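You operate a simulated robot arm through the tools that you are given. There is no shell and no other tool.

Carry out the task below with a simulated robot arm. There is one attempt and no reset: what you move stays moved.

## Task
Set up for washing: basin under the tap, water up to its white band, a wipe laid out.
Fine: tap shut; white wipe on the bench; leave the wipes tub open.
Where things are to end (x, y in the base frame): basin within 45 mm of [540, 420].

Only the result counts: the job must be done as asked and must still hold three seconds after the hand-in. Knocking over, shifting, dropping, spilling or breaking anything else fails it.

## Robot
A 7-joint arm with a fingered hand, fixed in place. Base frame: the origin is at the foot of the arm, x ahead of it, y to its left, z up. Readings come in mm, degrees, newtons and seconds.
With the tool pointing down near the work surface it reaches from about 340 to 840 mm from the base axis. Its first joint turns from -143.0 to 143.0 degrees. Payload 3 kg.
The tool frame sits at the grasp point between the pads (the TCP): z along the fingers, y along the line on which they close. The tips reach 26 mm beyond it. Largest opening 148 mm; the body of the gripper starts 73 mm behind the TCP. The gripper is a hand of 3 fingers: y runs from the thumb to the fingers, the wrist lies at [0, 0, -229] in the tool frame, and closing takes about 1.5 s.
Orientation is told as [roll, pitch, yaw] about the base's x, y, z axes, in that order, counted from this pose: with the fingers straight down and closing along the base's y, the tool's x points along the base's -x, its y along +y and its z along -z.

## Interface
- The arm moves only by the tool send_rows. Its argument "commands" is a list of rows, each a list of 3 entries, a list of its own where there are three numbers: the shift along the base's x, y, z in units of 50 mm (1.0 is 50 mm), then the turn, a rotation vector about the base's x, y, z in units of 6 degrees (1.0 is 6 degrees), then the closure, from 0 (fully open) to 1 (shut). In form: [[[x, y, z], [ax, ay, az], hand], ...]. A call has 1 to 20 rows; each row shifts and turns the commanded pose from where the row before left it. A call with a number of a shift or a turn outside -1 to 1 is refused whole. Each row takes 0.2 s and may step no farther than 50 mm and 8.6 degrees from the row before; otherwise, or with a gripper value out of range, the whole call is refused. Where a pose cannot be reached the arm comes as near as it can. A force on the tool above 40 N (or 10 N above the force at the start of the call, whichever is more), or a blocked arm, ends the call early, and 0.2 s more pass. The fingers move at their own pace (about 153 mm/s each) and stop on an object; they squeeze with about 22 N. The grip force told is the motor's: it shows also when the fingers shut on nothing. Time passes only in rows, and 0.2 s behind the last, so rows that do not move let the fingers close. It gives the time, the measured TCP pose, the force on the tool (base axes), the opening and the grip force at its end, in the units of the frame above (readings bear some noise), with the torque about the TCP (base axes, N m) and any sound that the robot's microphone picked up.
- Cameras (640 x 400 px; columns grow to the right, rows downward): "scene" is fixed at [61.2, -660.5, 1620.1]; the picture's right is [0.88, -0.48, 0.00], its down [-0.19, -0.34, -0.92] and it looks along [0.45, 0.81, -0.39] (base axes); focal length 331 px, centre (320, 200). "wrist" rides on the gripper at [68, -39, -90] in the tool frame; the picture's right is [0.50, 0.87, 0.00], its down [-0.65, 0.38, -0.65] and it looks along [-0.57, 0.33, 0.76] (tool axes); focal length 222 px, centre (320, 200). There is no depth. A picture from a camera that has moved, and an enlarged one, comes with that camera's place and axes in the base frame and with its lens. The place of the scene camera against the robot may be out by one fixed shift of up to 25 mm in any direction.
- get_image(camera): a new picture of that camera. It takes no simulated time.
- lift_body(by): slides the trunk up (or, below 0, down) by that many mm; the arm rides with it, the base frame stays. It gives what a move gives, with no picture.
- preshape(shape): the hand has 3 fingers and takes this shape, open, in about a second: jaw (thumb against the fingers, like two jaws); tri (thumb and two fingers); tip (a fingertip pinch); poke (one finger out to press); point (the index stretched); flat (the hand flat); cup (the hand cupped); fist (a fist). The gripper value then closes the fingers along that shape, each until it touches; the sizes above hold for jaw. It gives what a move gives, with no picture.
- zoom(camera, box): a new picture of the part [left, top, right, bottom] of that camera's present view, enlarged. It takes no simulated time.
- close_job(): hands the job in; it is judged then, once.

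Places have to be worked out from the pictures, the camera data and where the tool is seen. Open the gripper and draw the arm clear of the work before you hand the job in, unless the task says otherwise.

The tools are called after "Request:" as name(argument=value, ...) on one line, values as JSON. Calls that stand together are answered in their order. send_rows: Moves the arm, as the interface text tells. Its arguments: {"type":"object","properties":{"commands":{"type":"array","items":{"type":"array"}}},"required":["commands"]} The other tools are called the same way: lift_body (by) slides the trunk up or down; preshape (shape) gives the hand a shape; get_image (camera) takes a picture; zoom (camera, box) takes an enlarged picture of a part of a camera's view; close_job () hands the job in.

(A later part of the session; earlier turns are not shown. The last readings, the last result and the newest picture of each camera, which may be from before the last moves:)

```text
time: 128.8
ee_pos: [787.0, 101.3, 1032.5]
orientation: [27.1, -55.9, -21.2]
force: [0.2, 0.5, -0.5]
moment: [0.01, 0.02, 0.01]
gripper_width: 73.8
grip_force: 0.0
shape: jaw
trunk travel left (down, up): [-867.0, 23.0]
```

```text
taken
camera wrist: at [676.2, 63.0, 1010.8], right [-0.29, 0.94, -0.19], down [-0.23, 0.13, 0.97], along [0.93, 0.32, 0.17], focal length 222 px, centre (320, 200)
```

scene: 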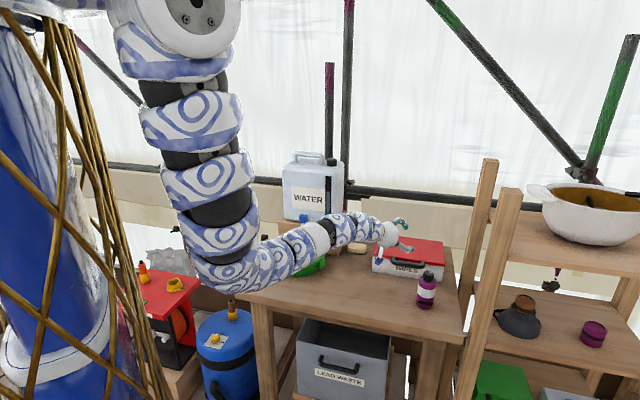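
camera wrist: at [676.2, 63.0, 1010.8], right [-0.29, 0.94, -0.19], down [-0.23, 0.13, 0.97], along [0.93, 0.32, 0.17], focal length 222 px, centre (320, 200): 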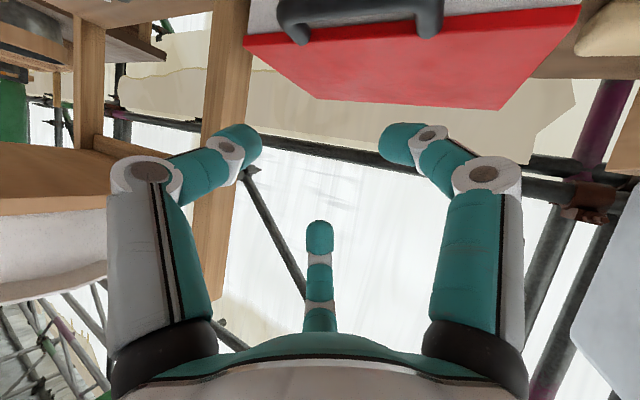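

Control is good in this posture. I rotate 8° back about the vertical and go down to the stand-off in front of the handle.

Request:
send_rows(commands=[[[-0.1, 0, -0.3], [0, 0, 0.67], 0.5], [[-0.1, 0, -0.4], [0, 0, 0.67], 0.5], [[-0.1, 0, -0.5], [0, 0, 0], 0.5], [[-0.02, 0, -0.5], [0, 0, 0], 0.5], [[0, 0, -0.3], [0, 0, 0], 0.5]])

Request:
get_image(camera="scene")

Request:
zoom(camera="wrist", box=[200, 50, 500, 240])

```text
time: 130.0
ee_pos: [772.2, 100.9, 932.6]
orientation: [27.1, -55.8, -13.0]
force: [-0.2, -0.1, 0.2]
moment: [0.0, 0.03, -0.02]
gripper_width: 73.8
grip_force: 0.0
shape: jaw
trunk travel left (down, up): [-867.0, 23.0]
```

```text
taken
```

scene: 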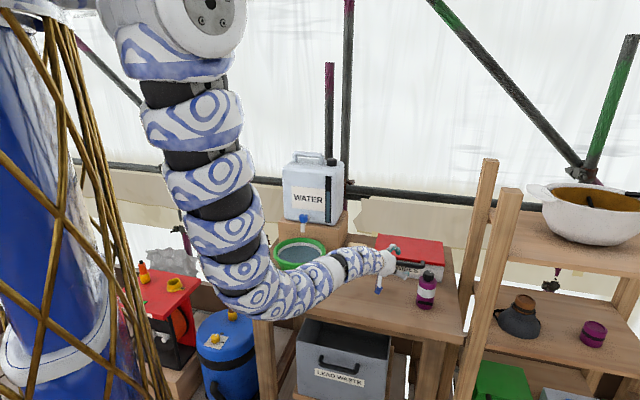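

```text
2.11 times, centred on (350, 145) of wrist
camera zoom: at [667.5, 46.8, 911.0], right [-0.42, 0.89, -0.19], down [-0.24, 0.1, 0.97], along [0.88, 0.45, 0.17], focal length 468 px, centre (257, 316)
```

zoom: 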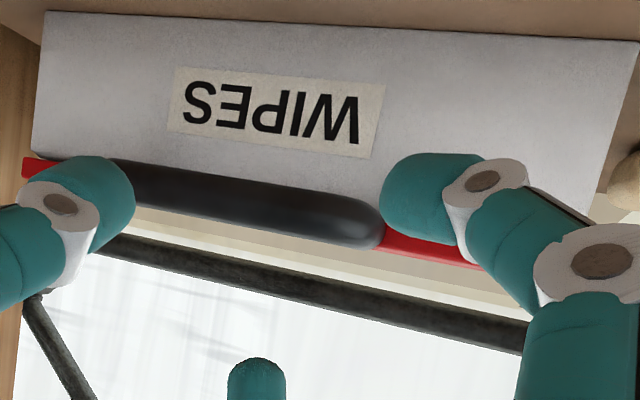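

The view matches the earlier stand-off, so the tub has not moved. I advance to the bar as before and grip it.

Request:
send_rows(commands=[[[0.22, 0.07, -0.154], [0, 0, 0], 0.5], [[0.22, 0.07, -0.154], [0, 0, 0], 0.5], [[0.22, 0.07, -0.154], [0, 0, 0], 0.5], [[0.17, 0.05, -0.13], [0, 0, 0], 0.5], [[0, 0, 0], [0, 0, 0], 0.7], [[0, 0, 0], [0, 0, 0], 0.8], [[0, 0, 0], [0, 0, 0], 1], [[0, 0, 0], [0, 0, 0], 1], [[0, 0, 0], [0, 0, 0], 1], [[0, 0, 0], [0, 0, 0], 1]])

Request:
zoom(camera="wrist", box=[160, 50, 480, 270])

Request:
zoom(camera="scene", box=[350, 210, 470, 310])

```text
time: 132.2
ee_pos: [813.3, 115.2, 901.9]
orientation: [27.1, -55.9, -13.0]
force: [4.2, 1.1, -0.5]
moment: [-0.01, -0.04, -0.03]
gripper_width: 6.8
grip_force: 22.2
shape: jaw
trunk travel left (down, up): [-867.0, 23.0]
```

```text
1.82 times, centred on (320, 160) of wrist
camera zoom: at [710.4, 60.1, 880.5], right [-0.42, 0.89, -0.19], down [-0.24, 0.1, 0.97], along [0.88, 0.45, 0.17], focal length 404 px, centre (320, 273)
```

zoom: 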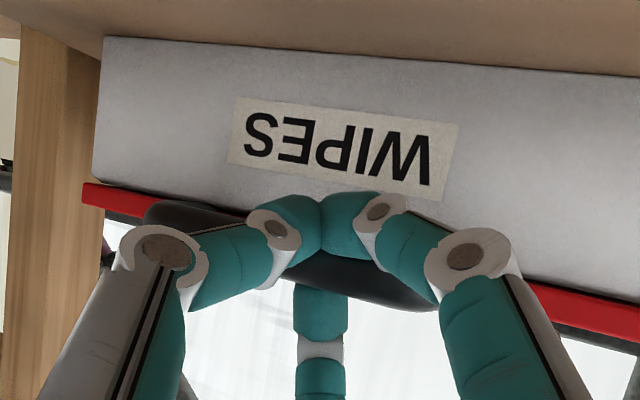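

```text
4.00 times, centred on (410, 260) of scene
camera zoom: at [61.2, -660.5, 1620.1], right [0.88, -0.48, 0.0], down [-0.19, -0.34, -0.92], along [0.45, 0.81, -0.39], focal length 1326 px, centre (-40, -40)
```

zoom: 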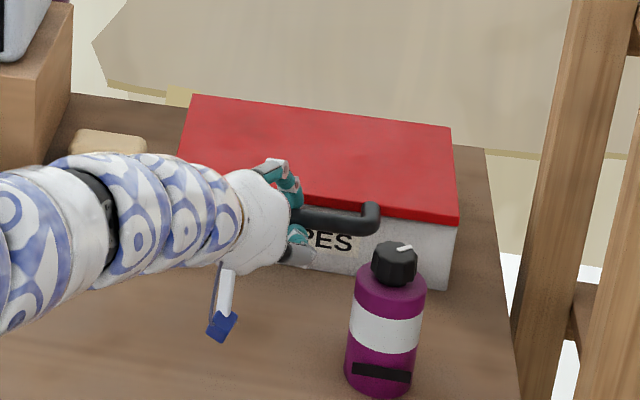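

Gripped again. I lift along the measured arc, tilting the hand slightly more downward past 30° so that it can be released cleanly later.

Request:
send_rows(commands=[[[0.004, 0.004, 0.21], [0, 0, 0], 1], [[0.011, 0.012, 0.208], [0, 0, 0], 1], [[0.019, 0.02, 0.208], [0, 0, 0], 1], [[0.027, 0.027, 0.206], [0, 0, 0], 1], [[0.034, 0.034, 0.204], [0, 0, 0], 1], [[0.042, 0.043, 0.2], [0, 0, 0], 1], [[0.049, 0.05, 0.198], [0, 0, 0], 1], [[0.056, 0.057, 0.194], [0, 0, 0], 1], [[0.063, 0.064, 0.19], [0, 0, 0], 1], [[0.07, 0.072, 0.184], [0, 0, 0], 1], [[0.077, 0.079, 0.183], [-0.053, 0.158, 0], 1], [[0.082, 0.084, 0.179], [-0.053, 0.158, 0], 1], [[0.089, 0.092, 0.171], [-0.053, 0.158, 0], 1], [[0.095, 0.097, 0.165], [-0.053, 0.158, 0], 1], [[0.1, 0.103, 0.157], [-0.053, 0.158, 0], 1], [[0.106, 0.109, 0.149], [-0.053, 0.158, 0], 1], [[0.112, 0.115, 0.141], [-0.053, 0.158, 0], 1], [[0.116, 0.119, 0.133], [-0.053, 0.158, 0], 1]])

Request:
zoom(camera="scene", box=[340, 170, 480, 300])

Request:
get_image(camera="wrist")

```text
time: 136.0
ee_pos: [870.0, 173.7, 1066.9]
orientation: [20.7, -48.9, -8.0]
force: [0.6, -11.0, 6.7]
moment: [-0.15, 0.0, -0.18]
gripper_width: 6.5
grip_force: 22.6
shape: jaw
trunk travel left (down, up): [-867.0, 23.0]
```

```text
3.08 times, centred on (410, 235) of scene
camera zoom: at [61.2, -660.5, 1620.1], right [0.88, -0.48, 0.0], down [-0.19, -0.34, -0.92], along [0.45, 0.81, -0.39], focal length 1020 px, centre (43, 92)
```

zoom: 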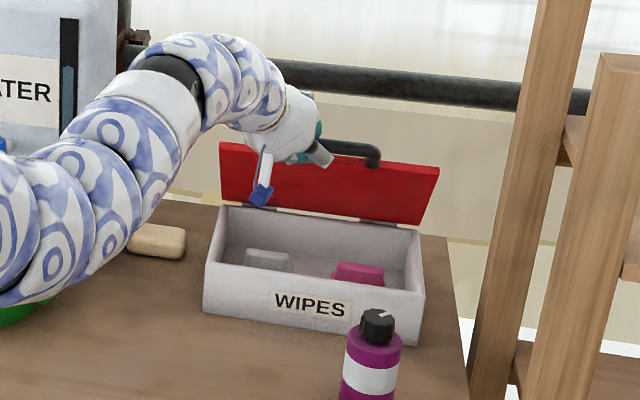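

```text
taken
camera wrist: at [764.4, 118.4, 1062.3], right [-0.44, 0.88, -0.17], down [-0.11, 0.14, 0.98], along [0.89, 0.45, 0.04], focal length 222 px, centre (320, 200)
```

wrist: 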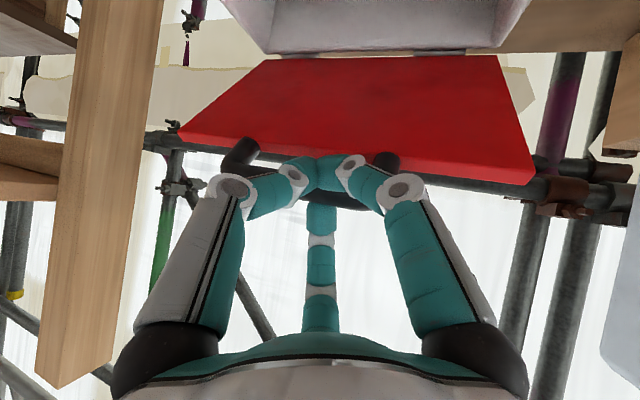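

The lid follows well at about 54°. I check the whole scene for arm clearance at the basin, then continue to about 84°.

Request:
get_image(camera="scene")

Request:
send_rows(commands=[[[0.12, 0.123, 0.125], [-0.053, 0.158, 0], 1], [[0.124, 0.127, 0.115], [-0.053, 0.158, 0], 1], [[0.128, 0.132, 0.105], [-0.053, 0.158, 0], 1], [[0.133, 0.136, 0.095], [-0.053, 0.158, 0], 1], [[0.135, 0.139, 0.085], [-0.053, 0.158, 0], 1], [[0.138, 0.142, 0.075], [-0.053, 0.158, 0], 1], [[0.14, 0.143, 0.065], [-0.053, 0.158, 0], 1], [[0.142, 0.146, 0.053], [-0.053, 0.158, 0], 1], [[0.144, 0.147, 0.043], [-0.053, 0.158, 0], 1], [[0.145, 0.149, 0.033], [-0.053, 0.158, 0], 1]])

Request:
get_image(camera="scene")

Request:
get_image(camera="wrist")

```text
taken
```

scene: 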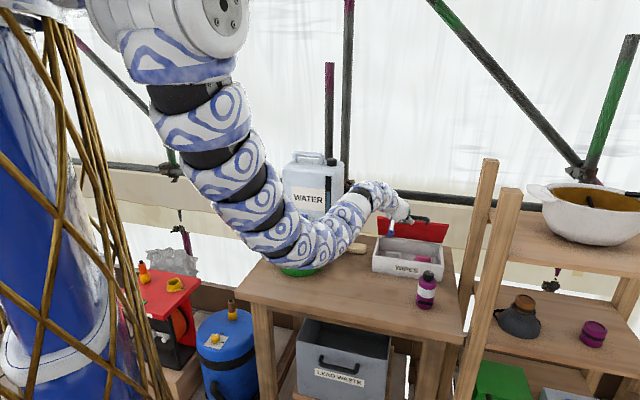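

```text
time: 138.2
ee_pos: [939.2, 244.2, 1107.9]
orientation: [15.0, -39.9, -3.9]
force: [1.5, -5.1, 14.1]
moment: [-0.03, -0.2, -0.04]
gripper_width: 7.2
grip_force: 22.1
shape: jaw
trunk travel left (down, up): [-867.0, 23.0]
```

```text
taken
```

scene: 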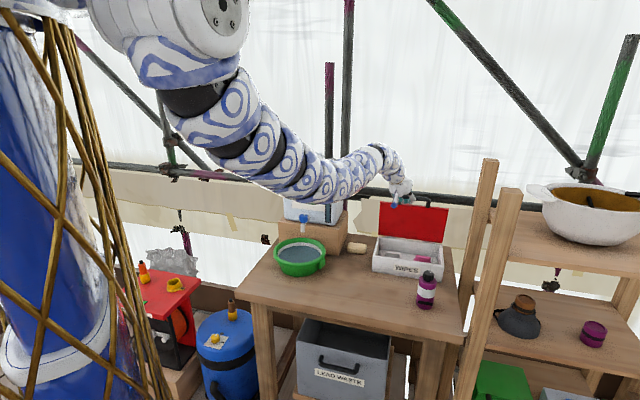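

```text
taken
camera wrist: at [833.8, 189.7, 1122.9], right [-0.47, 0.87, -0.15], down [0.05, 0.19, 0.98], along [0.88, 0.45, -0.13], focal length 222 px, centre (320, 200)
```

wrist: 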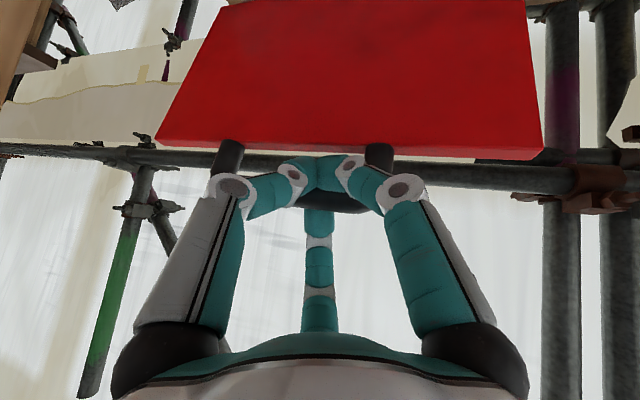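

The lid is at about 84°. I carry it over to about 105° while pointing the hand further down.

Request:
send_rows(commands=[[[0.14, 0.143, 0.06], [-0.106, 0.316, 0], 1], [[0.147, 0.15, 0.04], [-0.106, 0.316, 0], 1], [[0.147, 0.15, 0.02], [-0.106, 0.316, 0], 1], [[0.145, 0.149, 0.0], [-0.106, 0.316, 0], 1], [[0.145, 0.149, -0.013], [-0.106, 0.316, 0], 1], [[0.144, 0.147, -0.023], [-0.106, 0.316, 0], 1], [[0.14, 0.144, -0.04], [-0.106, 0.316, 0], 1]])

Request:
zoom(camera="scene", box=[340, 150, 480, 300])

Request:
get_image(camera="wrist")

```text
time: 139.8
ee_pos: [942.0, 262.5, 1112.5]
orientation: [10.2, -30.0, -1.5]
force: [20.0, -20.5, -5.6]
moment: [-0.24, -0.27, -0.17]
gripper_width: 6.5
grip_force: 22.0
shape: jaw
out of reach, approached as far as the arm can: row 3, 4, 5, 6, 7
trunk travel left (down, up): [-867.0, 23.0]
```

```text
2.67 times, centred on (410, 225) of scene
camera zoom: at [61.2, -660.5, 1620.1], right [0.88, -0.48, 0.0], down [-0.19, -0.34, -0.92], along [0.45, 0.81, -0.39], focal length 884 px, centre (80, 133)
```

zoom: 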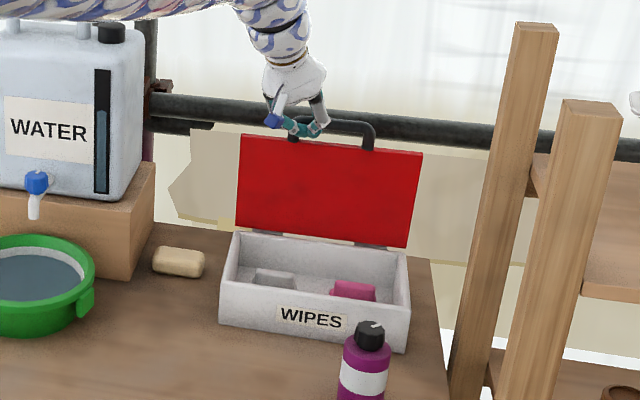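

```text
taken
camera wrist: at [841.7, 211.3, 1148.8], right [-0.49, 0.86, -0.12], down [0.22, 0.25, 0.94], along [0.85, 0.44, -0.31], focal length 222 px, centre (320, 200)
```

wrist: 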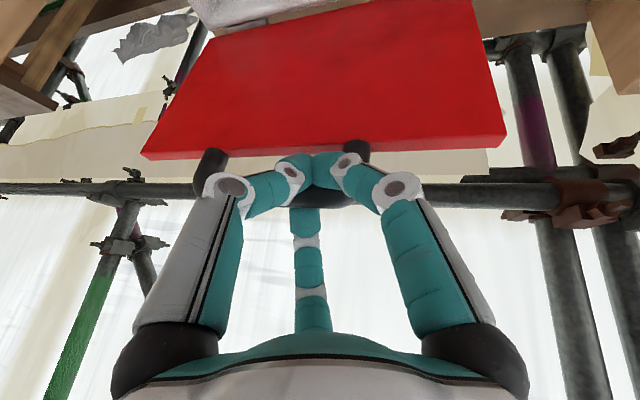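

At this hand tilt the arm runs out of reach around 89° and pushes sideways on the handle. I undo that tilt and relax the sideways offset right away.

Request:
send_rows(commands=[[[0.03, -0.03, -0.01], [0.106, -0.316, 0], 1], [[0.03, -0.03, -0.01], [0.106, -0.316, 0], 1], [[0.03, -0.03, -0.01], [0.106, -0.316, 0], 1], [[0.03, -0.03, -0.01], [0.106, -0.316, 0], 1], [[0.02, -0.02, -0.01], [0.106, -0.316, 0], 1], [[0.01, -0.01, -0.01], [0.106, -0.316, 0], 1]])

Request:
zoom(camera="scene", box=[340, 150, 480, 300])

Request:
get_image(camera="wrist")

```text
time: 141.2
ee_pos: [946.4, 264.9, 1110.7]
orientation: [16.0, -41.4, -4.4]
force: [-5.4, 4.0, -12.7]
moment: [-0.05, 0.36, 0.09]
gripper_width: 5.6
grip_force: 22.0
shape: jaw
trunk travel left (down, up): [-867.0, 23.0]
```

```text
2.67 times, centred on (410, 225) of scene
camera zoom: at [61.2, -660.5, 1620.1], right [0.88, -0.48, 0.0], down [-0.19, -0.34, -0.92], along [0.45, 0.81, -0.39], focal length 884 px, centre (80, 133)
```

zoom: 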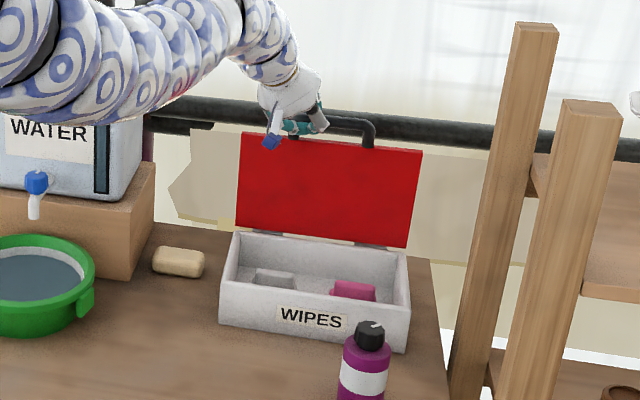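

```text
taken
camera wrist: at [840.7, 211.1, 1123.0], right [-0.47, 0.87, -0.15], down [0.02, 0.18, 0.98], along [0.88, 0.46, -0.1], focal length 222 px, centre (320, 200)
```

wrist: 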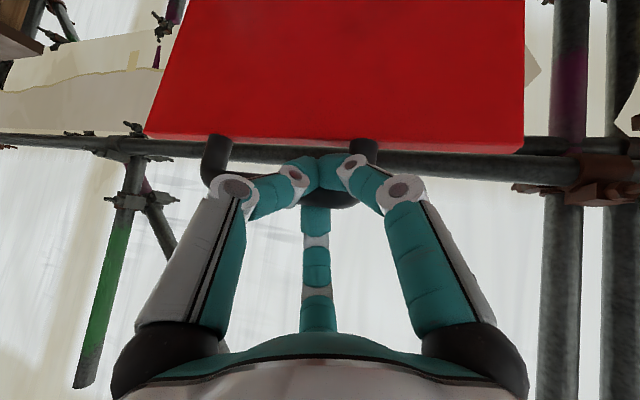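

Forces are small again and the lid stands at about 89°. I push it further back to about 103°, adding a little tilt for reach.

Request:
send_rows(commands=[[[0.13, 0.133, -0.05], [0.106, -0.316, 0], 1], [[0.15, 0.154, -0.02], [0.106, -0.316, 0], 1], [[0.15, 0.154, -0.03], [0.106, -0.316, 0], 1], [[0.15, 0.154, -0.05], [0.106, -0.316, 0], 1], [[0.1, 0.1, -0.05], [0.106, -0.316, 0], 1]])

Request:
zoom(camera="scene", box=[340, 150, 480, 300])

Request:
get_image(camera="wrist")

```text
time: 142.4
ee_pos: [976.6, 297.1, 1107.5]
orientation: [22.2, -50.6, -9.1]
force: [0.8, -2.6, -9.2]
moment: [-0.14, 0.25, -0.07]
gripper_width: 5.9
grip_force: 21.9
shape: jaw
out of reach, approached as far as the arm can: row 4
trunk travel left (down, up): [-867.0, 23.0]
```

```text
2.67 times, centred on (410, 225) of scene
camera zoom: at [61.2, -660.5, 1620.1], right [0.88, -0.48, 0.0], down [-0.19, -0.34, -0.92], along [0.45, 0.81, -0.39], focal length 884 px, centre (80, 133)
```

zoom: 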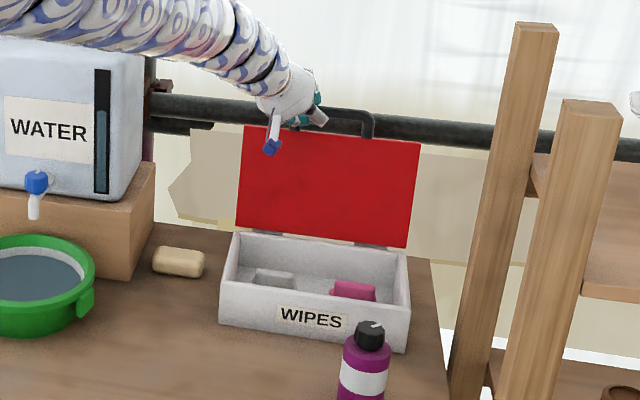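

```text
taken
camera wrist: at [870.9, 242.8, 1098.2], right [-0.43, 0.88, -0.18], down [-0.14, 0.13, 0.98], along [0.89, 0.45, 0.07], focal length 222 px, centre (320, 200)
```

wrist: 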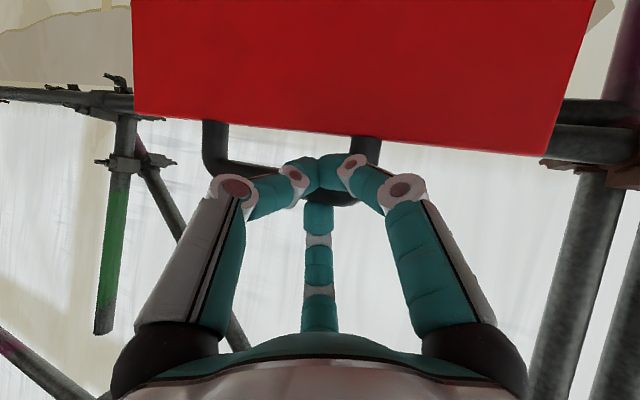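

The lid leans back at about 103°. I open the fingers only part way first and look at the forces and contacts before withdrawing.

Request:
send_rows(commands=[[[0, 0, 0], [0, 0, 0], 0.85], [[0.07, -0.07, 0], [0, 0, 0], 0.8], [[0.07, -0.07, 0], [0, 0, 0], 0.75], [[0, 0, 0], [0, 0, 0], 0.7], [[0, 0, 0], [0, 0, 0], 0.7]])

Request:
zoom(camera="scene", box=[370, 170, 450, 260])

Request:
get_image(camera="wrist")

```text
time: 143.6
ee_pos: [979.5, 291.9, 1108.9]
orientation: [22.3, -50.4, -9.2]
force: [0.7, 0.2, 0.8]
moment: [-0.03, 0.01, -0.03]
gripper_width: 44.1
grip_force: 0.1
shape: jaw
trunk travel left (down, up): [-867.0, 23.0]
```

```text
4.44 times, centred on (410, 215) of scene
camera zoom: at [61.2, -660.5, 1620.1], right [0.88, -0.48, 0.0], down [-0.19, -0.34, -0.92], along [0.45, 0.81, -0.39], focal length 1473 px, centre (-80, 133)
```

zoom: 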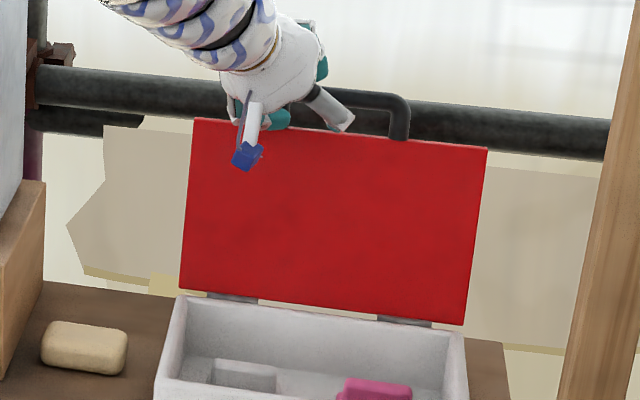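

```text
taken
camera wrist: at [874.1, 237.5, 1099.9], right [-0.44, 0.88, -0.18], down [-0.14, 0.13, 0.98], along [0.89, 0.45, 0.07], focal length 222 px, centre (320, 200)
```

wrist: 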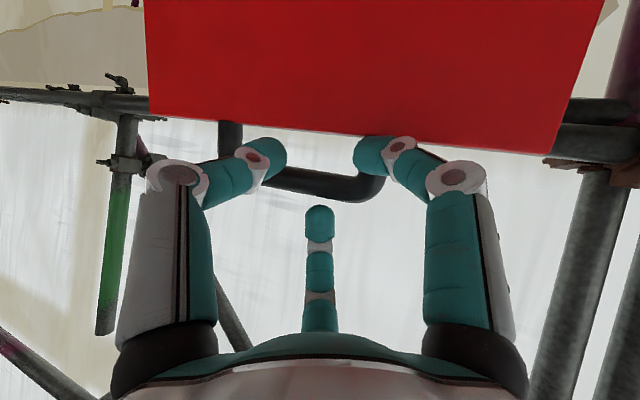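

With the fingers at 44 mm there is no contact force and the lid stands free. I open a bit more and withdraw purely horizontally away from the lid.

Request:
send_rows(commands=[[[0, 0, 0], [0, 0, 0], 0.62], [[0, 0, 0.04], [0, 0, 0], 0.6], [[-0.1, -0.1, 0], [0, 0, 0], 0.6], [[-0.1, -0.1, 0], [0, 0, 0], 0.6]])

Request:
zoom(camera="scene", box=[370, 170, 450, 260])

Request:
get_image(camera="wrist")

```text
time: 144.6
ee_pos: [970.3, 282.7, 1110.1]
orientation: [22.1, -50.6, -9.0]
force: [0.4, 0.0, 0.8]
moment: [0.0, 0.0, 0.03]
gripper_width: 58.8
grip_force: 0.1
shape: jaw
trunk travel left (down, up): [-867.0, 23.0]
```

```text
4.44 times, centred on (410, 215) of scene
camera zoom: at [61.2, -660.5, 1620.1], right [0.88, -0.48, 0.0], down [-0.19, -0.34, -0.92], along [0.45, 0.81, -0.39], focal length 1473 px, centre (-80, 133)
```

zoom: 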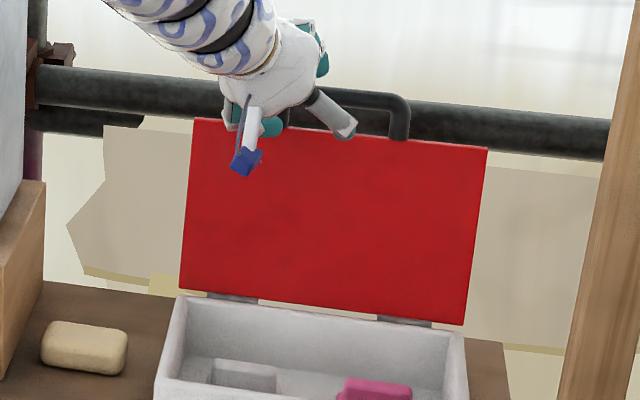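

```text
taken
camera wrist: at [864.3, 227.5, 1101.2], right [-0.44, 0.88, -0.18], down [-0.14, 0.13, 0.98], along [0.89, 0.45, 0.07], focal length 222 px, centre (320, 200)
```

wrist: 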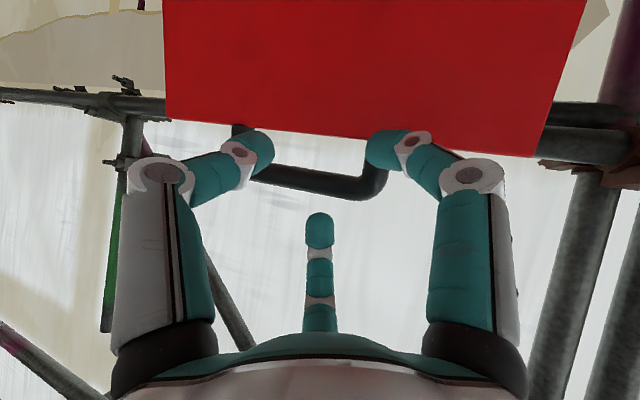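

The lid stays where it is and no force shows. I continue withdrawing horizontally.

Request:
send_rows(commands=[[[-0.15, -0.15, 0], [0, 0, 0], 0.6], [[-0.2, -0.2, 0.05], [0, 0, 0], 0.6], [[-0.3, -0.3, 0.1], [0, 0, 0], 0.6], [[-0.3, -0.3, 0.1], [0, 0, 0], 0.6]])

Request:
get_image(camera="scene")

Request:
get_image(camera="wrist")

```text
time: 145.6
ee_pos: [923.1, 235.5, 1123.3]
orientation: [22.3, -50.7, -8.9]
force: [0.6, 0.4, -0.4]
moment: [0.0, 0.01, 0.01]
gripper_width: 58.9
grip_force: 0.1
shape: jaw
trunk travel left (down, up): [-867.0, 23.0]
```

```text
taken
```

scene: 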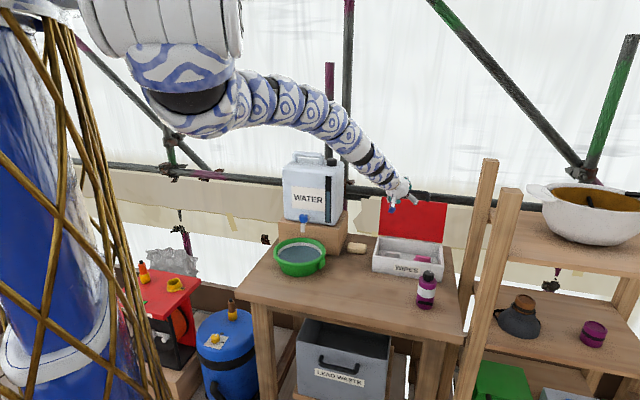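

```text
taken
camera wrist: at [817.3, 180.8, 1114.7], right [-0.44, 0.88, -0.18], down [-0.14, 0.13, 0.98], along [0.89, 0.45, 0.07], focal length 222 px, centre (320, 200)
```

wrist: 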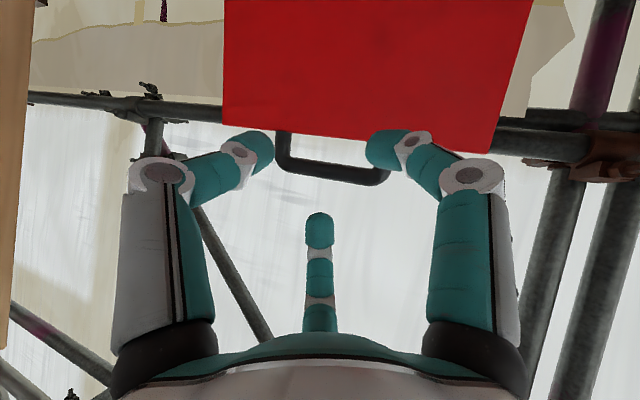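

The lid stays open on its own. Now I look into the tub to find the white wipe.

Request:
zoom(camera="scene", box=[365, 225, 455, 285])

Request:
zoom(camera="scene", box=[360, 220, 460, 310])

```text
6.67 times, centred on (410, 255) of scene
camera zoom: at [61.2, -660.5, 1620.1], right [0.88, -0.48, 0.0], down [-0.19, -0.34, -0.92], along [0.45, 0.81, -0.39], focal length 2210 px, centre (-280, -167)
```

zoom: 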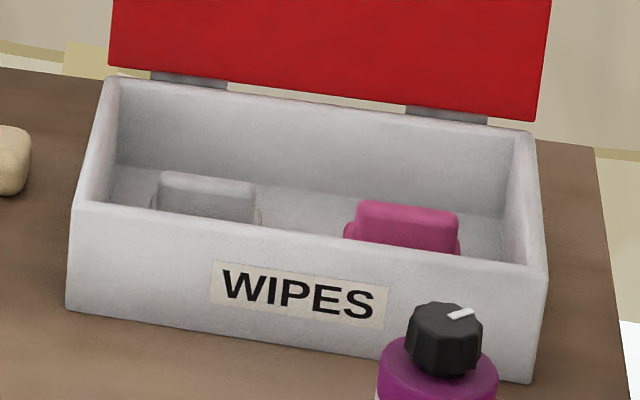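

```text
4.44 times, centred on (410, 265) of scene
camera zoom: at [61.2, -660.5, 1620.1], right [0.88, -0.48, 0.0], down [-0.19, -0.34, -0.92], along [0.45, 0.81, -0.39], focal length 1473 px, centre (-80, -89)
```

zoom: 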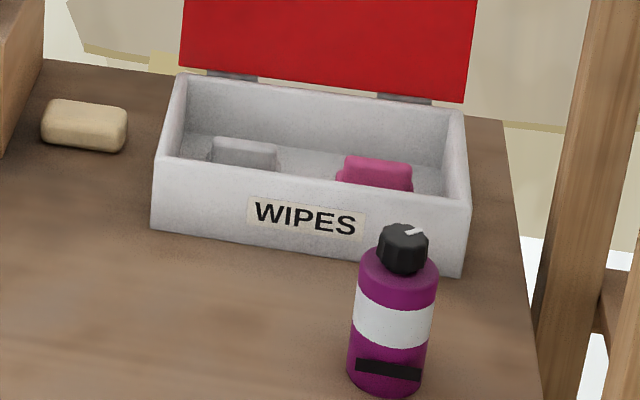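

The tub has not moved, and it holds a white folded wipe on the left and a magenta one on the right. I turn the hand to point mostly downward over the tub to look inside with the wrist camera.

Request:
send_rows(commands=[[[-0.25, -0.2, 0], [-0.298, 0.867, 0], 0.4], [[-0.25, -0.15, 0], [-0.298, 0.867, 0], 0.4], [[-0.25, -0.1, 0], [-0.298, 0.867, 0], 0.4], [[-0.25, -0.1, 0], [-0.298, 0.867, 0], 0.4], [[-0.25, -0.1, 0], [-0.298, 0.867, 0], 0.4], [[0, 0, 0], [-0.298, 0.867, 0], 0.4], [[0, 0, 0], [-0.298, 0.867, 0], 0.4]])

Request:
get_image(camera="wrist")

Request:
get_image(camera="scene")

```text
time: 147.2
ee_pos: [859.9, 202.7, 1123.3]
orientation: [4.5, -14.7, 1.2]
force: [0.6, 0.4, 0.4]
moment: [-0.02, 0.03, -0.03]
gripper_width: 88.5
grip_force: 0.1
shape: jaw
trunk travel left (down, up): [-867.0, 23.0]
```

```text
taken
camera wrist: at [773.3, 154.2, 1189.3], right [-0.52, 0.85, -0.06], down [0.45, 0.34, 0.83], along [0.72, 0.4, -0.56], focal length 222 px, centre (320, 200)
```

wrist: 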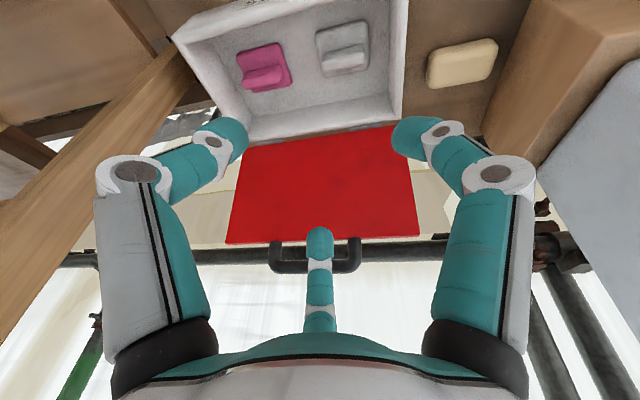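

```text
taken
```

scene: 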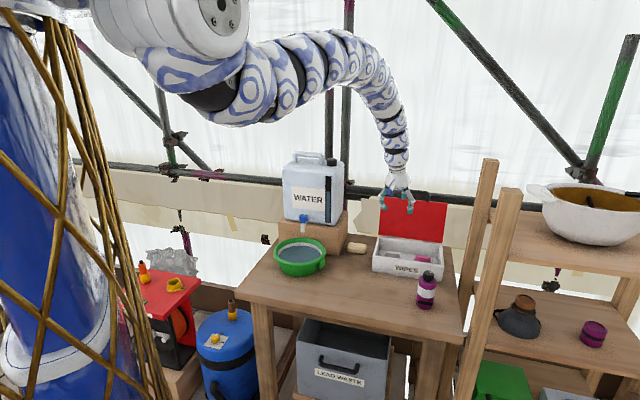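

Excellent view into the tub. I zoom in on both wipes.

Request:
zoom(camera="wrist", box=[170, 0, 410, 150])

Request:
zoom(camera="wrist", box=[290, 5, 400, 95])

```text
2.67 times, centred on (290, 75) of wrist
camera zoom: at [773.3, 154.2, 1189.3], right [-0.52, 0.85, -0.06], down [0.45, 0.34, 0.83], along [0.72, 0.4, -0.56], focal length 592 px, centre (400, 533)
```

zoom: 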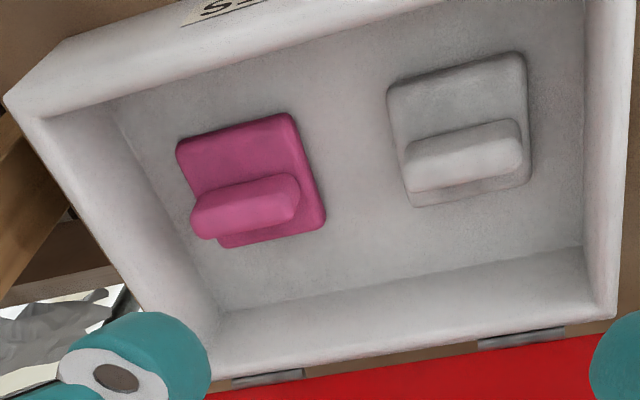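

```text
4.44 times, centred on (345, 50) of wrist
camera zoom: at [773.3, 154.2, 1189.3], right [-0.52, 0.85, -0.06], down [0.45, 0.34, 0.83], along [0.72, 0.4, -0.56], focal length 987 px, centre (209, 867)
```

zoom: 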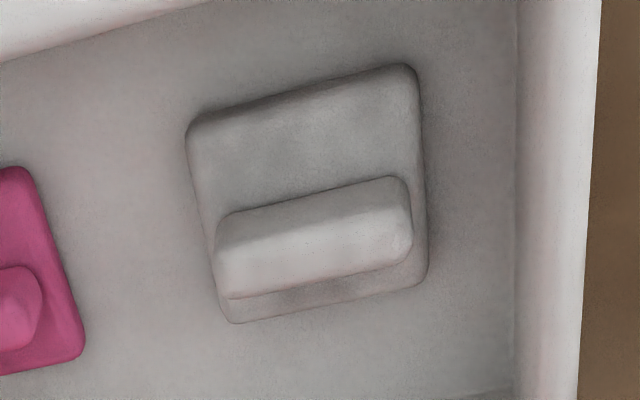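

The white wipe is a square pad centred near (889, 239) with an upright tab across its middle, tab centre about (892, 241.5), top z≈863, running parallel to the tub's front. I rotate the hand about its axis by -46° so it closes across the tab and move above it.

Request:
send_rows(commands=[[[0.08, 0.097, 0], [0.242, 0.079, -0.923], 0.5], [[0.08, 0.097, 0], [0.242, 0.079, -0.923], 0.5], [[0.08, 0.097, 0], [0.242, 0.079, -0.923], 0.5], [[0.08, 0.097, 0], [0.242, 0.079, -0.923], 0.5], [[0.08, 0.097, 0], [0.242, 0.079, -0.923], 0.5], [[0.08, 0.097, 0], [0.242, 0.079, -0.923], 0.5], [[0.08, 0.097, 0], [0.242, 0.079, -0.923], 0.5], [[0.08, 0.097, 0], [0.242, 0.079, -0.923], 0.5]])

Request:
get_image(camera="wrist")

Request:
get_image(camera="scene")

```text
time: 149.0
ee_pos: [887.6, 240.0, 1124.9]
orientation: [13.8, -7.2, -45.3]
force: [0.2, -0.4, 0.5]
moment: [0.01, -0.01, -0.01]
gripper_width: 74.7
grip_force: 0.0
shape: jaw
out of reach, approached as far as the arm can: row 8
trunk travel left (down, up): [-867.0, 23.0]
```

```text
taken
camera wrist: at [791.6, 252.6, 1193.3], right [0.23, 0.96, 0.14], down [0.54, -0.25, 0.8], along [0.81, -0.11, -0.58], focal length 222 px, centre (320, 200)
```

wrist: 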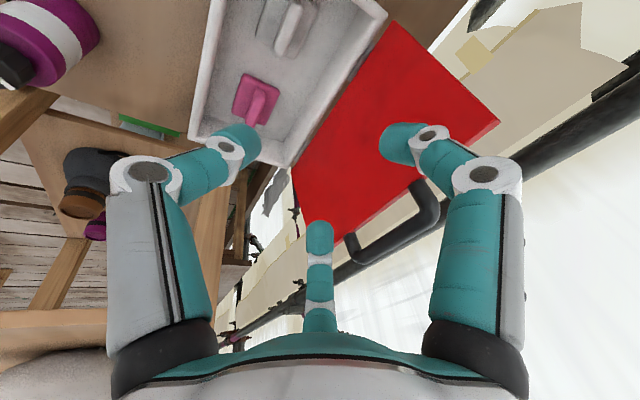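

```text
taken
```

scene: 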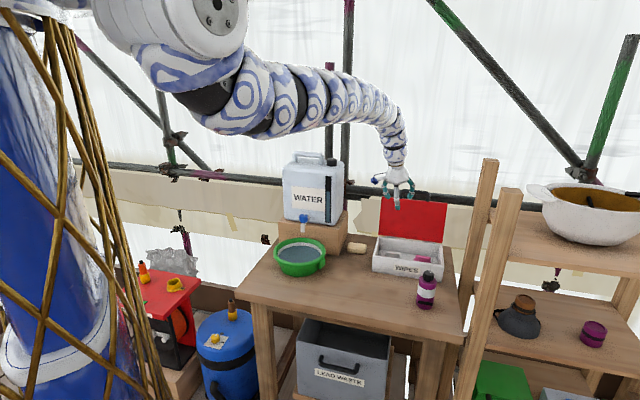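

The hand is above the tab to within 5 mm. I lower the trunk by 150 mm for a straight vertical approach and check.

Request:
lift_body(by=-150)

Request:
get_image(camera="wrist")

Request:
get_image(camera="scene")

```text
time: 150.7
ee_pos: [887.2, 238.9, 974.6]
orientation: [13.9, -7.2, -45.2]
force: [0.7, 0.4, 0.3]
moment: [0.01, 0.02, -0.05]
gripper_width: 74.3
grip_force: 0.1
shape: jaw
trunk travel left (down, up): [-717.0, 173.0]
```

```text
taken
camera wrist: at [791.8, 252.2, 1043.3], right [0.23, 0.96, 0.14], down [0.54, -0.25, 0.8], along [0.81, -0.11, -0.58], focal length 222 px, centre (320, 200)
```

wrist: 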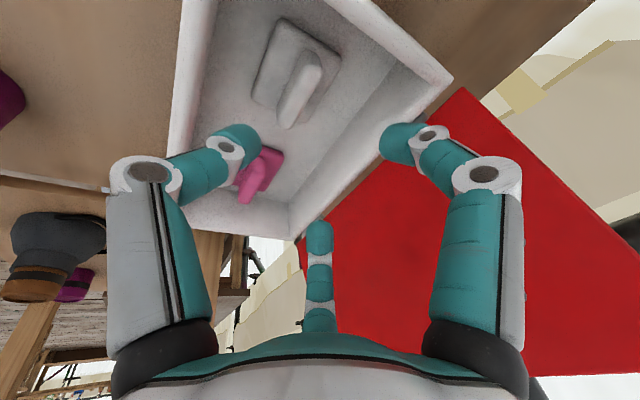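

```text
taken
```

scene: 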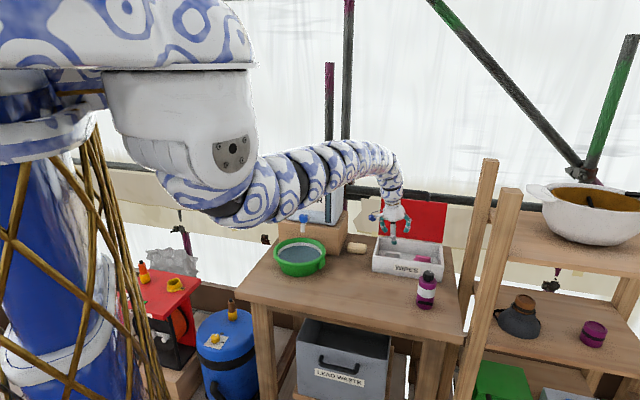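

I zoom in on the white wipe from here to refine the tab position before the final descent.

Request:
zoom(camera="wrist", box=[220, 0, 380, 150])

Request:
zoom(camera="scene", box=[360, 190, 460, 290])

```text
2.67 times, centred on (300, 75) of wrist
camera zoom: at [791.8, 252.2, 1043.3], right [0.23, 0.96, 0.14], down [0.54, -0.25, 0.8], along [0.81, -0.11, -0.58], focal length 592 px, centre (373, 533)
```

zoom: 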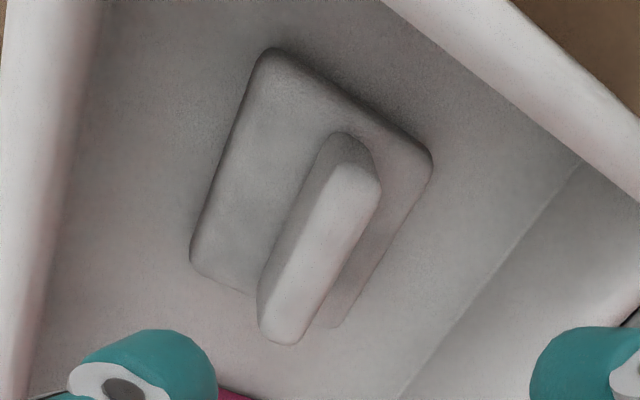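

```text
4.00 times, centred on (410, 240) of scene
camera zoom: at [61.2, -660.5, 1620.1], right [0.88, -0.48, 0.0], down [-0.19, -0.34, -0.92], along [0.45, 0.81, -0.39], focal length 1326 px, centre (-40, 40)
```

zoom: 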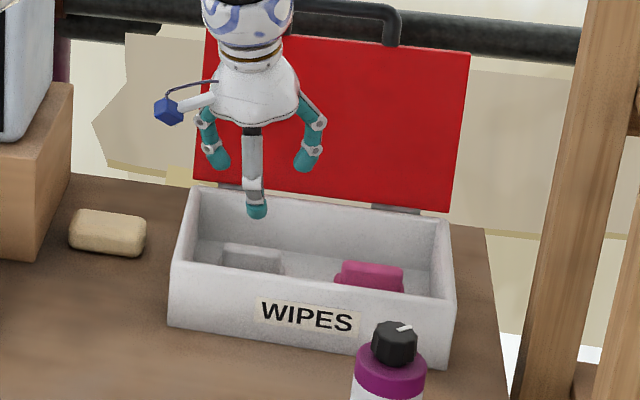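

Triangulating both views puts the tab's top at about (888, 239, 870), right below the tool. I lower the trunk by 100 mm.

Request:
lift_body(by=-100)

Request:
get_image(camera="wrist")

Request:
zoom(camera="scene", box=[360, 200, 460, 290])

```text
time: 151.9
ee_pos: [893.6, 244.1, 884.1]
orientation: [14.7, -7.4, -45.2]
force: [3.5, 4.3, 9.5]
moment: [-0.56, 0.54, -0.18]
gripper_width: 73.2
grip_force: 0.0
shape: jaw
trunk travel left (down, up): [-619.0, 271.0]
stopped: the force on the tool passed its limit at 48 N (the readings are from after the stop); the commanded pose is now the measured one
```

```text
taken
camera wrist: at [796.2, 256.0, 952.1], right [0.22, 0.96, 0.15], down [0.53, -0.25, 0.81], along [0.82, -0.1, -0.57], focal length 222 px, centre (320, 200)
```

wrist: 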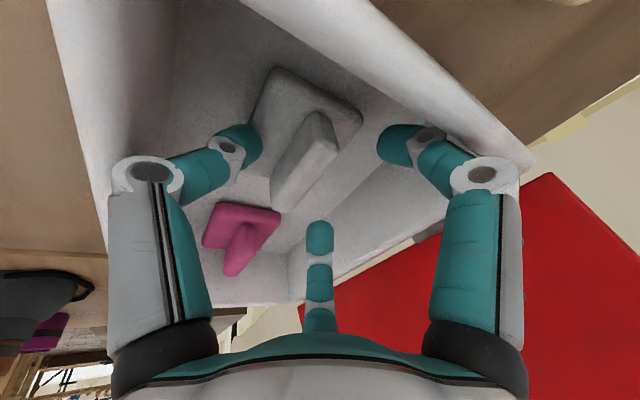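

```text
4.44 times, centred on (410, 245) of scene
camera zoom: at [61.2, -660.5, 1620.1], right [0.88, -0.48, 0.0], down [-0.19, -0.34, -0.92], along [0.45, 0.81, -0.39], focal length 1473 px, centre (-80, 0)
```

zoom: 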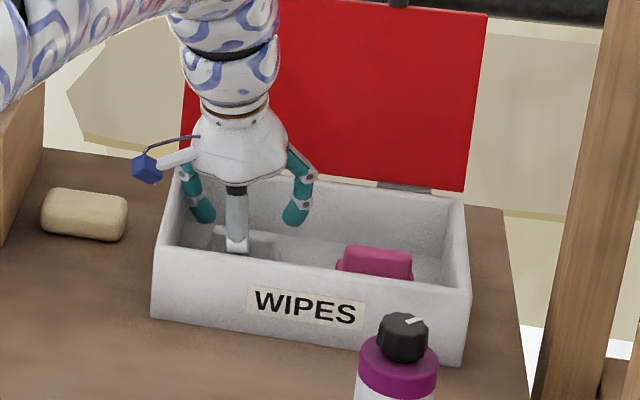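

A finger's knuckle touched the tub's left wall and the move stopped at 48 N; the tub has not shifted. I go back up 45 mm, narrow the hand to 0.72 and recentre slightly to the right.

Request:
lift_body(by=45)

Request:
send_rows(commands=[[[-0.02, -0.15, 0], [0, 0, 0], 0.72], [[0, -0.05, 0], [0, 0, 0], 0.72], [[0, 0, 0], [0, 0, 0], 0.72]])

Request:
get_image(camera="wrist")

Request:
zoom(camera="scene", box=[360, 200, 460, 290])

```text
time: 152.8
ee_pos: [892.1, 243.0, 928.3]
orientation: [14.5, -7.3, -45.3]
force: [0.4, 0.2, -0.5]
moment: [0.02, 0.0, 0.01]
gripper_width: 73.9
grip_force: 0.1
shape: jaw
trunk travel left (down, up): [-664.0, 226.0]
```

```text
time: 153.6
ee_pos: [891.0, 232.2, 929.8]
orientation: [14.5, -7.4, -45.2]
force: [-0.4, 0.7, 0.8]
moment: [0.05, 0.02, -0.05]
gripper_width: 41.5
grip_force: 0.0
shape: jaw
trunk travel left (down, up): [-664.0, 226.0]
```

```text
taken
camera wrist: at [794.6, 245.0, 996.3], right [0.23, 0.96, 0.15], down [0.54, -0.25, 0.81], along [0.81, -0.1, -0.57], focal length 222 px, centre (320, 200)
```

wrist: 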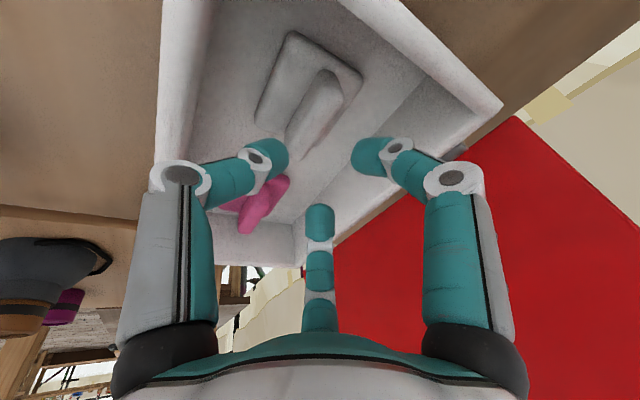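

```text
4.44 times, centred on (410, 245) of scene
camera zoom: at [61.2, -660.5, 1620.1], right [0.88, -0.48, 0.0], down [-0.19, -0.34, -0.92], along [0.45, 0.81, -0.39], focal length 1473 px, centre (-80, 0)
```

zoom: 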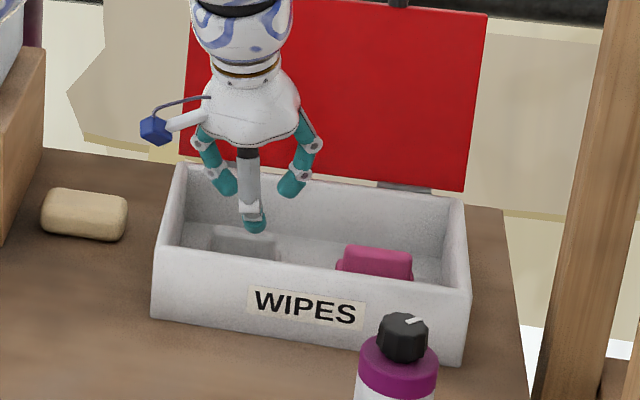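

I check the alignment to the tab once more from here.

Request:
zoom(camera="wrist", box=[230, 20, 410, 200])

```text
2.22 times, centred on (320, 110) of wrist
camera zoom: at [794.6, 245.0, 996.3], right [0.23, 0.96, 0.15], down [0.54, -0.25, 0.81], along [0.81, -0.1, -0.57], focal length 494 px, centre (320, 400)
```

zoom: 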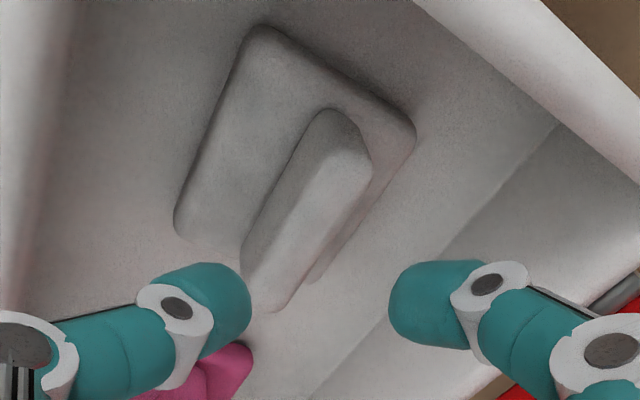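

The tab's top is at (887, 239). To straddle it with clearance I widen slightly to 0.6 and shift 3 mm in x and 4 mm in y, then lower 58 mm.

Request:
send_rows(commands=[[[0.06, 0.088, 0], [0, 0, 0], 0.6], [[0, 0, 0], [0, 0, 0], 0.6], [[0, 0, 0], [0, 0, 0], 0.6]])

Request:
lift_body(by=-40)

Request:
get_image(camera="wrist")

Request:
zoom(camera="scene", box=[360, 200, 460, 290])

```text
time: 154.4
ee_pos: [894.1, 237.3, 929.0]
orientation: [14.7, -7.4, -45.2]
force: [-0.5, 0.7, -0.7]
moment: [0.03, -0.04, 0.03]
gripper_width: 58.8
grip_force: 0.1
shape: jaw
trunk travel left (down, up): [-664.0, 226.0]
```

```text
time: 155.2
ee_pos: [894.1, 236.9, 889.2]
orientation: [14.5, -7.4, -45.2]
force: [-0.2, 1.0, 0.0]
moment: [-0.02, -0.03, 0.01]
gripper_width: 58.8
grip_force: 0.1
shape: jaw
trunk travel left (down, up): [-624.0, 266.0]
```

```text
taken
camera wrist: at [797.0, 248.8, 956.3], right [0.23, 0.96, 0.15], down [0.53, -0.25, 0.81], along [0.81, -0.1, -0.57], focal length 222 px, centre (320, 200)
```

wrist: 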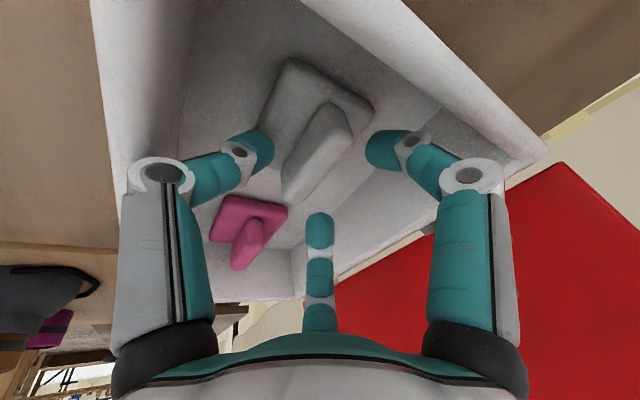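

```text
4.44 times, centred on (410, 245) of scene
camera zoom: at [61.2, -660.5, 1620.1], right [0.88, -0.48, 0.0], down [-0.19, -0.34, -0.92], along [0.45, 0.81, -0.39], focal length 1473 px, centre (-80, 0)
```

zoom: 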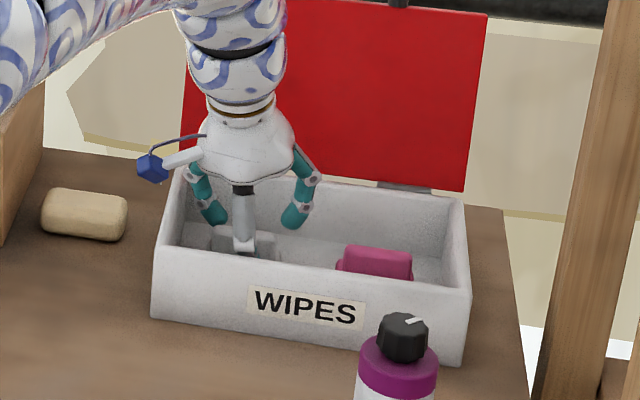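

No contact so far, with the tab between the thumb and the two fingers. I lower 23 mm more and then close.

Request:
lift_body(by=-23)

Request:
zoom(camera="wrist", box=[220, 80, 420, 260])

Request:
send_rows(commands=[[[0, 0, 0], [0, 0, 0], 0.75], [[0, 0, 0], [0, 0, 0], 0.85], [[0, 0, 0], [0, 0, 0], 1], [[0, 0, 0], [0, 0, 0], 1], [[0, 0, 0], [0, 0, 0], 1], [[0, 0, 0], [0, 0, 0], 1]])

Request:
get_image(camera="wrist")

Request:
zoom(camera="scene", box=[360, 200, 460, 290])

```text
time: 155.9
ee_pos: [896.1, 240.5, 875.4]
orientation: [15.3, -7.7, -45.3]
force: [-6.3, -1.2, 25.9]
moment: [-0.33, 0.49, -0.06]
gripper_width: 57.2
grip_force: 0.1
shape: jaw
trunk travel left (down, up): [-603.0, 287.0]
stopped: the force on the tool passed its limit at 47 N (the readings are from after the stop); the commanded pose is now the measured one
```

```text
2.22 times, centred on (320, 170) of wrist
camera zoom: at [798.6, 250.8, 942.4], right [0.22, 0.96, 0.16], down [0.52, -0.26, 0.81], along [0.82, -0.1, -0.56], focal length 494 px, centre (320, 267)
```

zoom: 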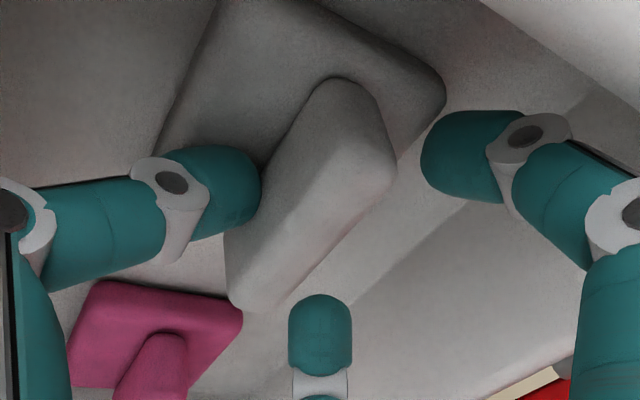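

```text
time: 157.3
ee_pos: [896.3, 236.8, 872.8]
orientation: [15.1, -7.6, -45.3]
force: [-3.5, -7.2, 17.9]
moment: [-0.35, 0.32, -0.02]
gripper_width: 27.8
grip_force: 22.2
shape: jaw
trunk travel left (down, up): [-603.0, 287.0]
```

```text
taken
camera wrist: at [798.7, 249.0, 940.1], right [0.22, 0.96, 0.16], down [0.53, -0.26, 0.81], along [0.82, -0.1, -0.56], focal length 222 px, centre (320, 200)
```

wrist: 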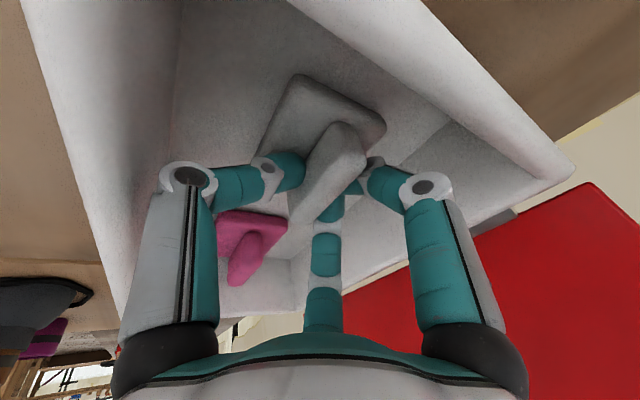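

```text
4.44 times, centred on (410, 245) of scene
camera zoom: at [61.2, -660.5, 1620.1], right [0.88, -0.48, 0.0], down [-0.19, -0.34, -0.92], along [0.45, 0.81, -0.39], focal length 1473 px, centre (-80, 0)
```

zoom: 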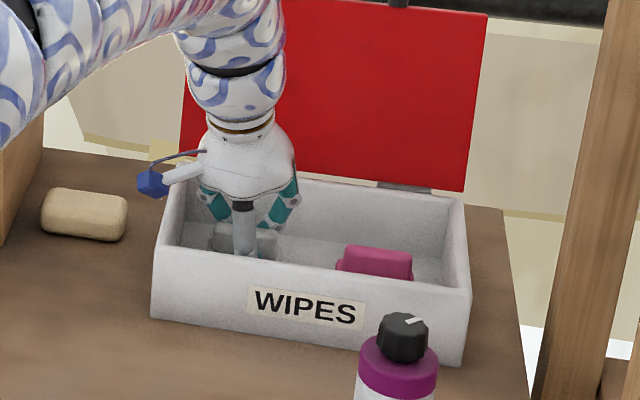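

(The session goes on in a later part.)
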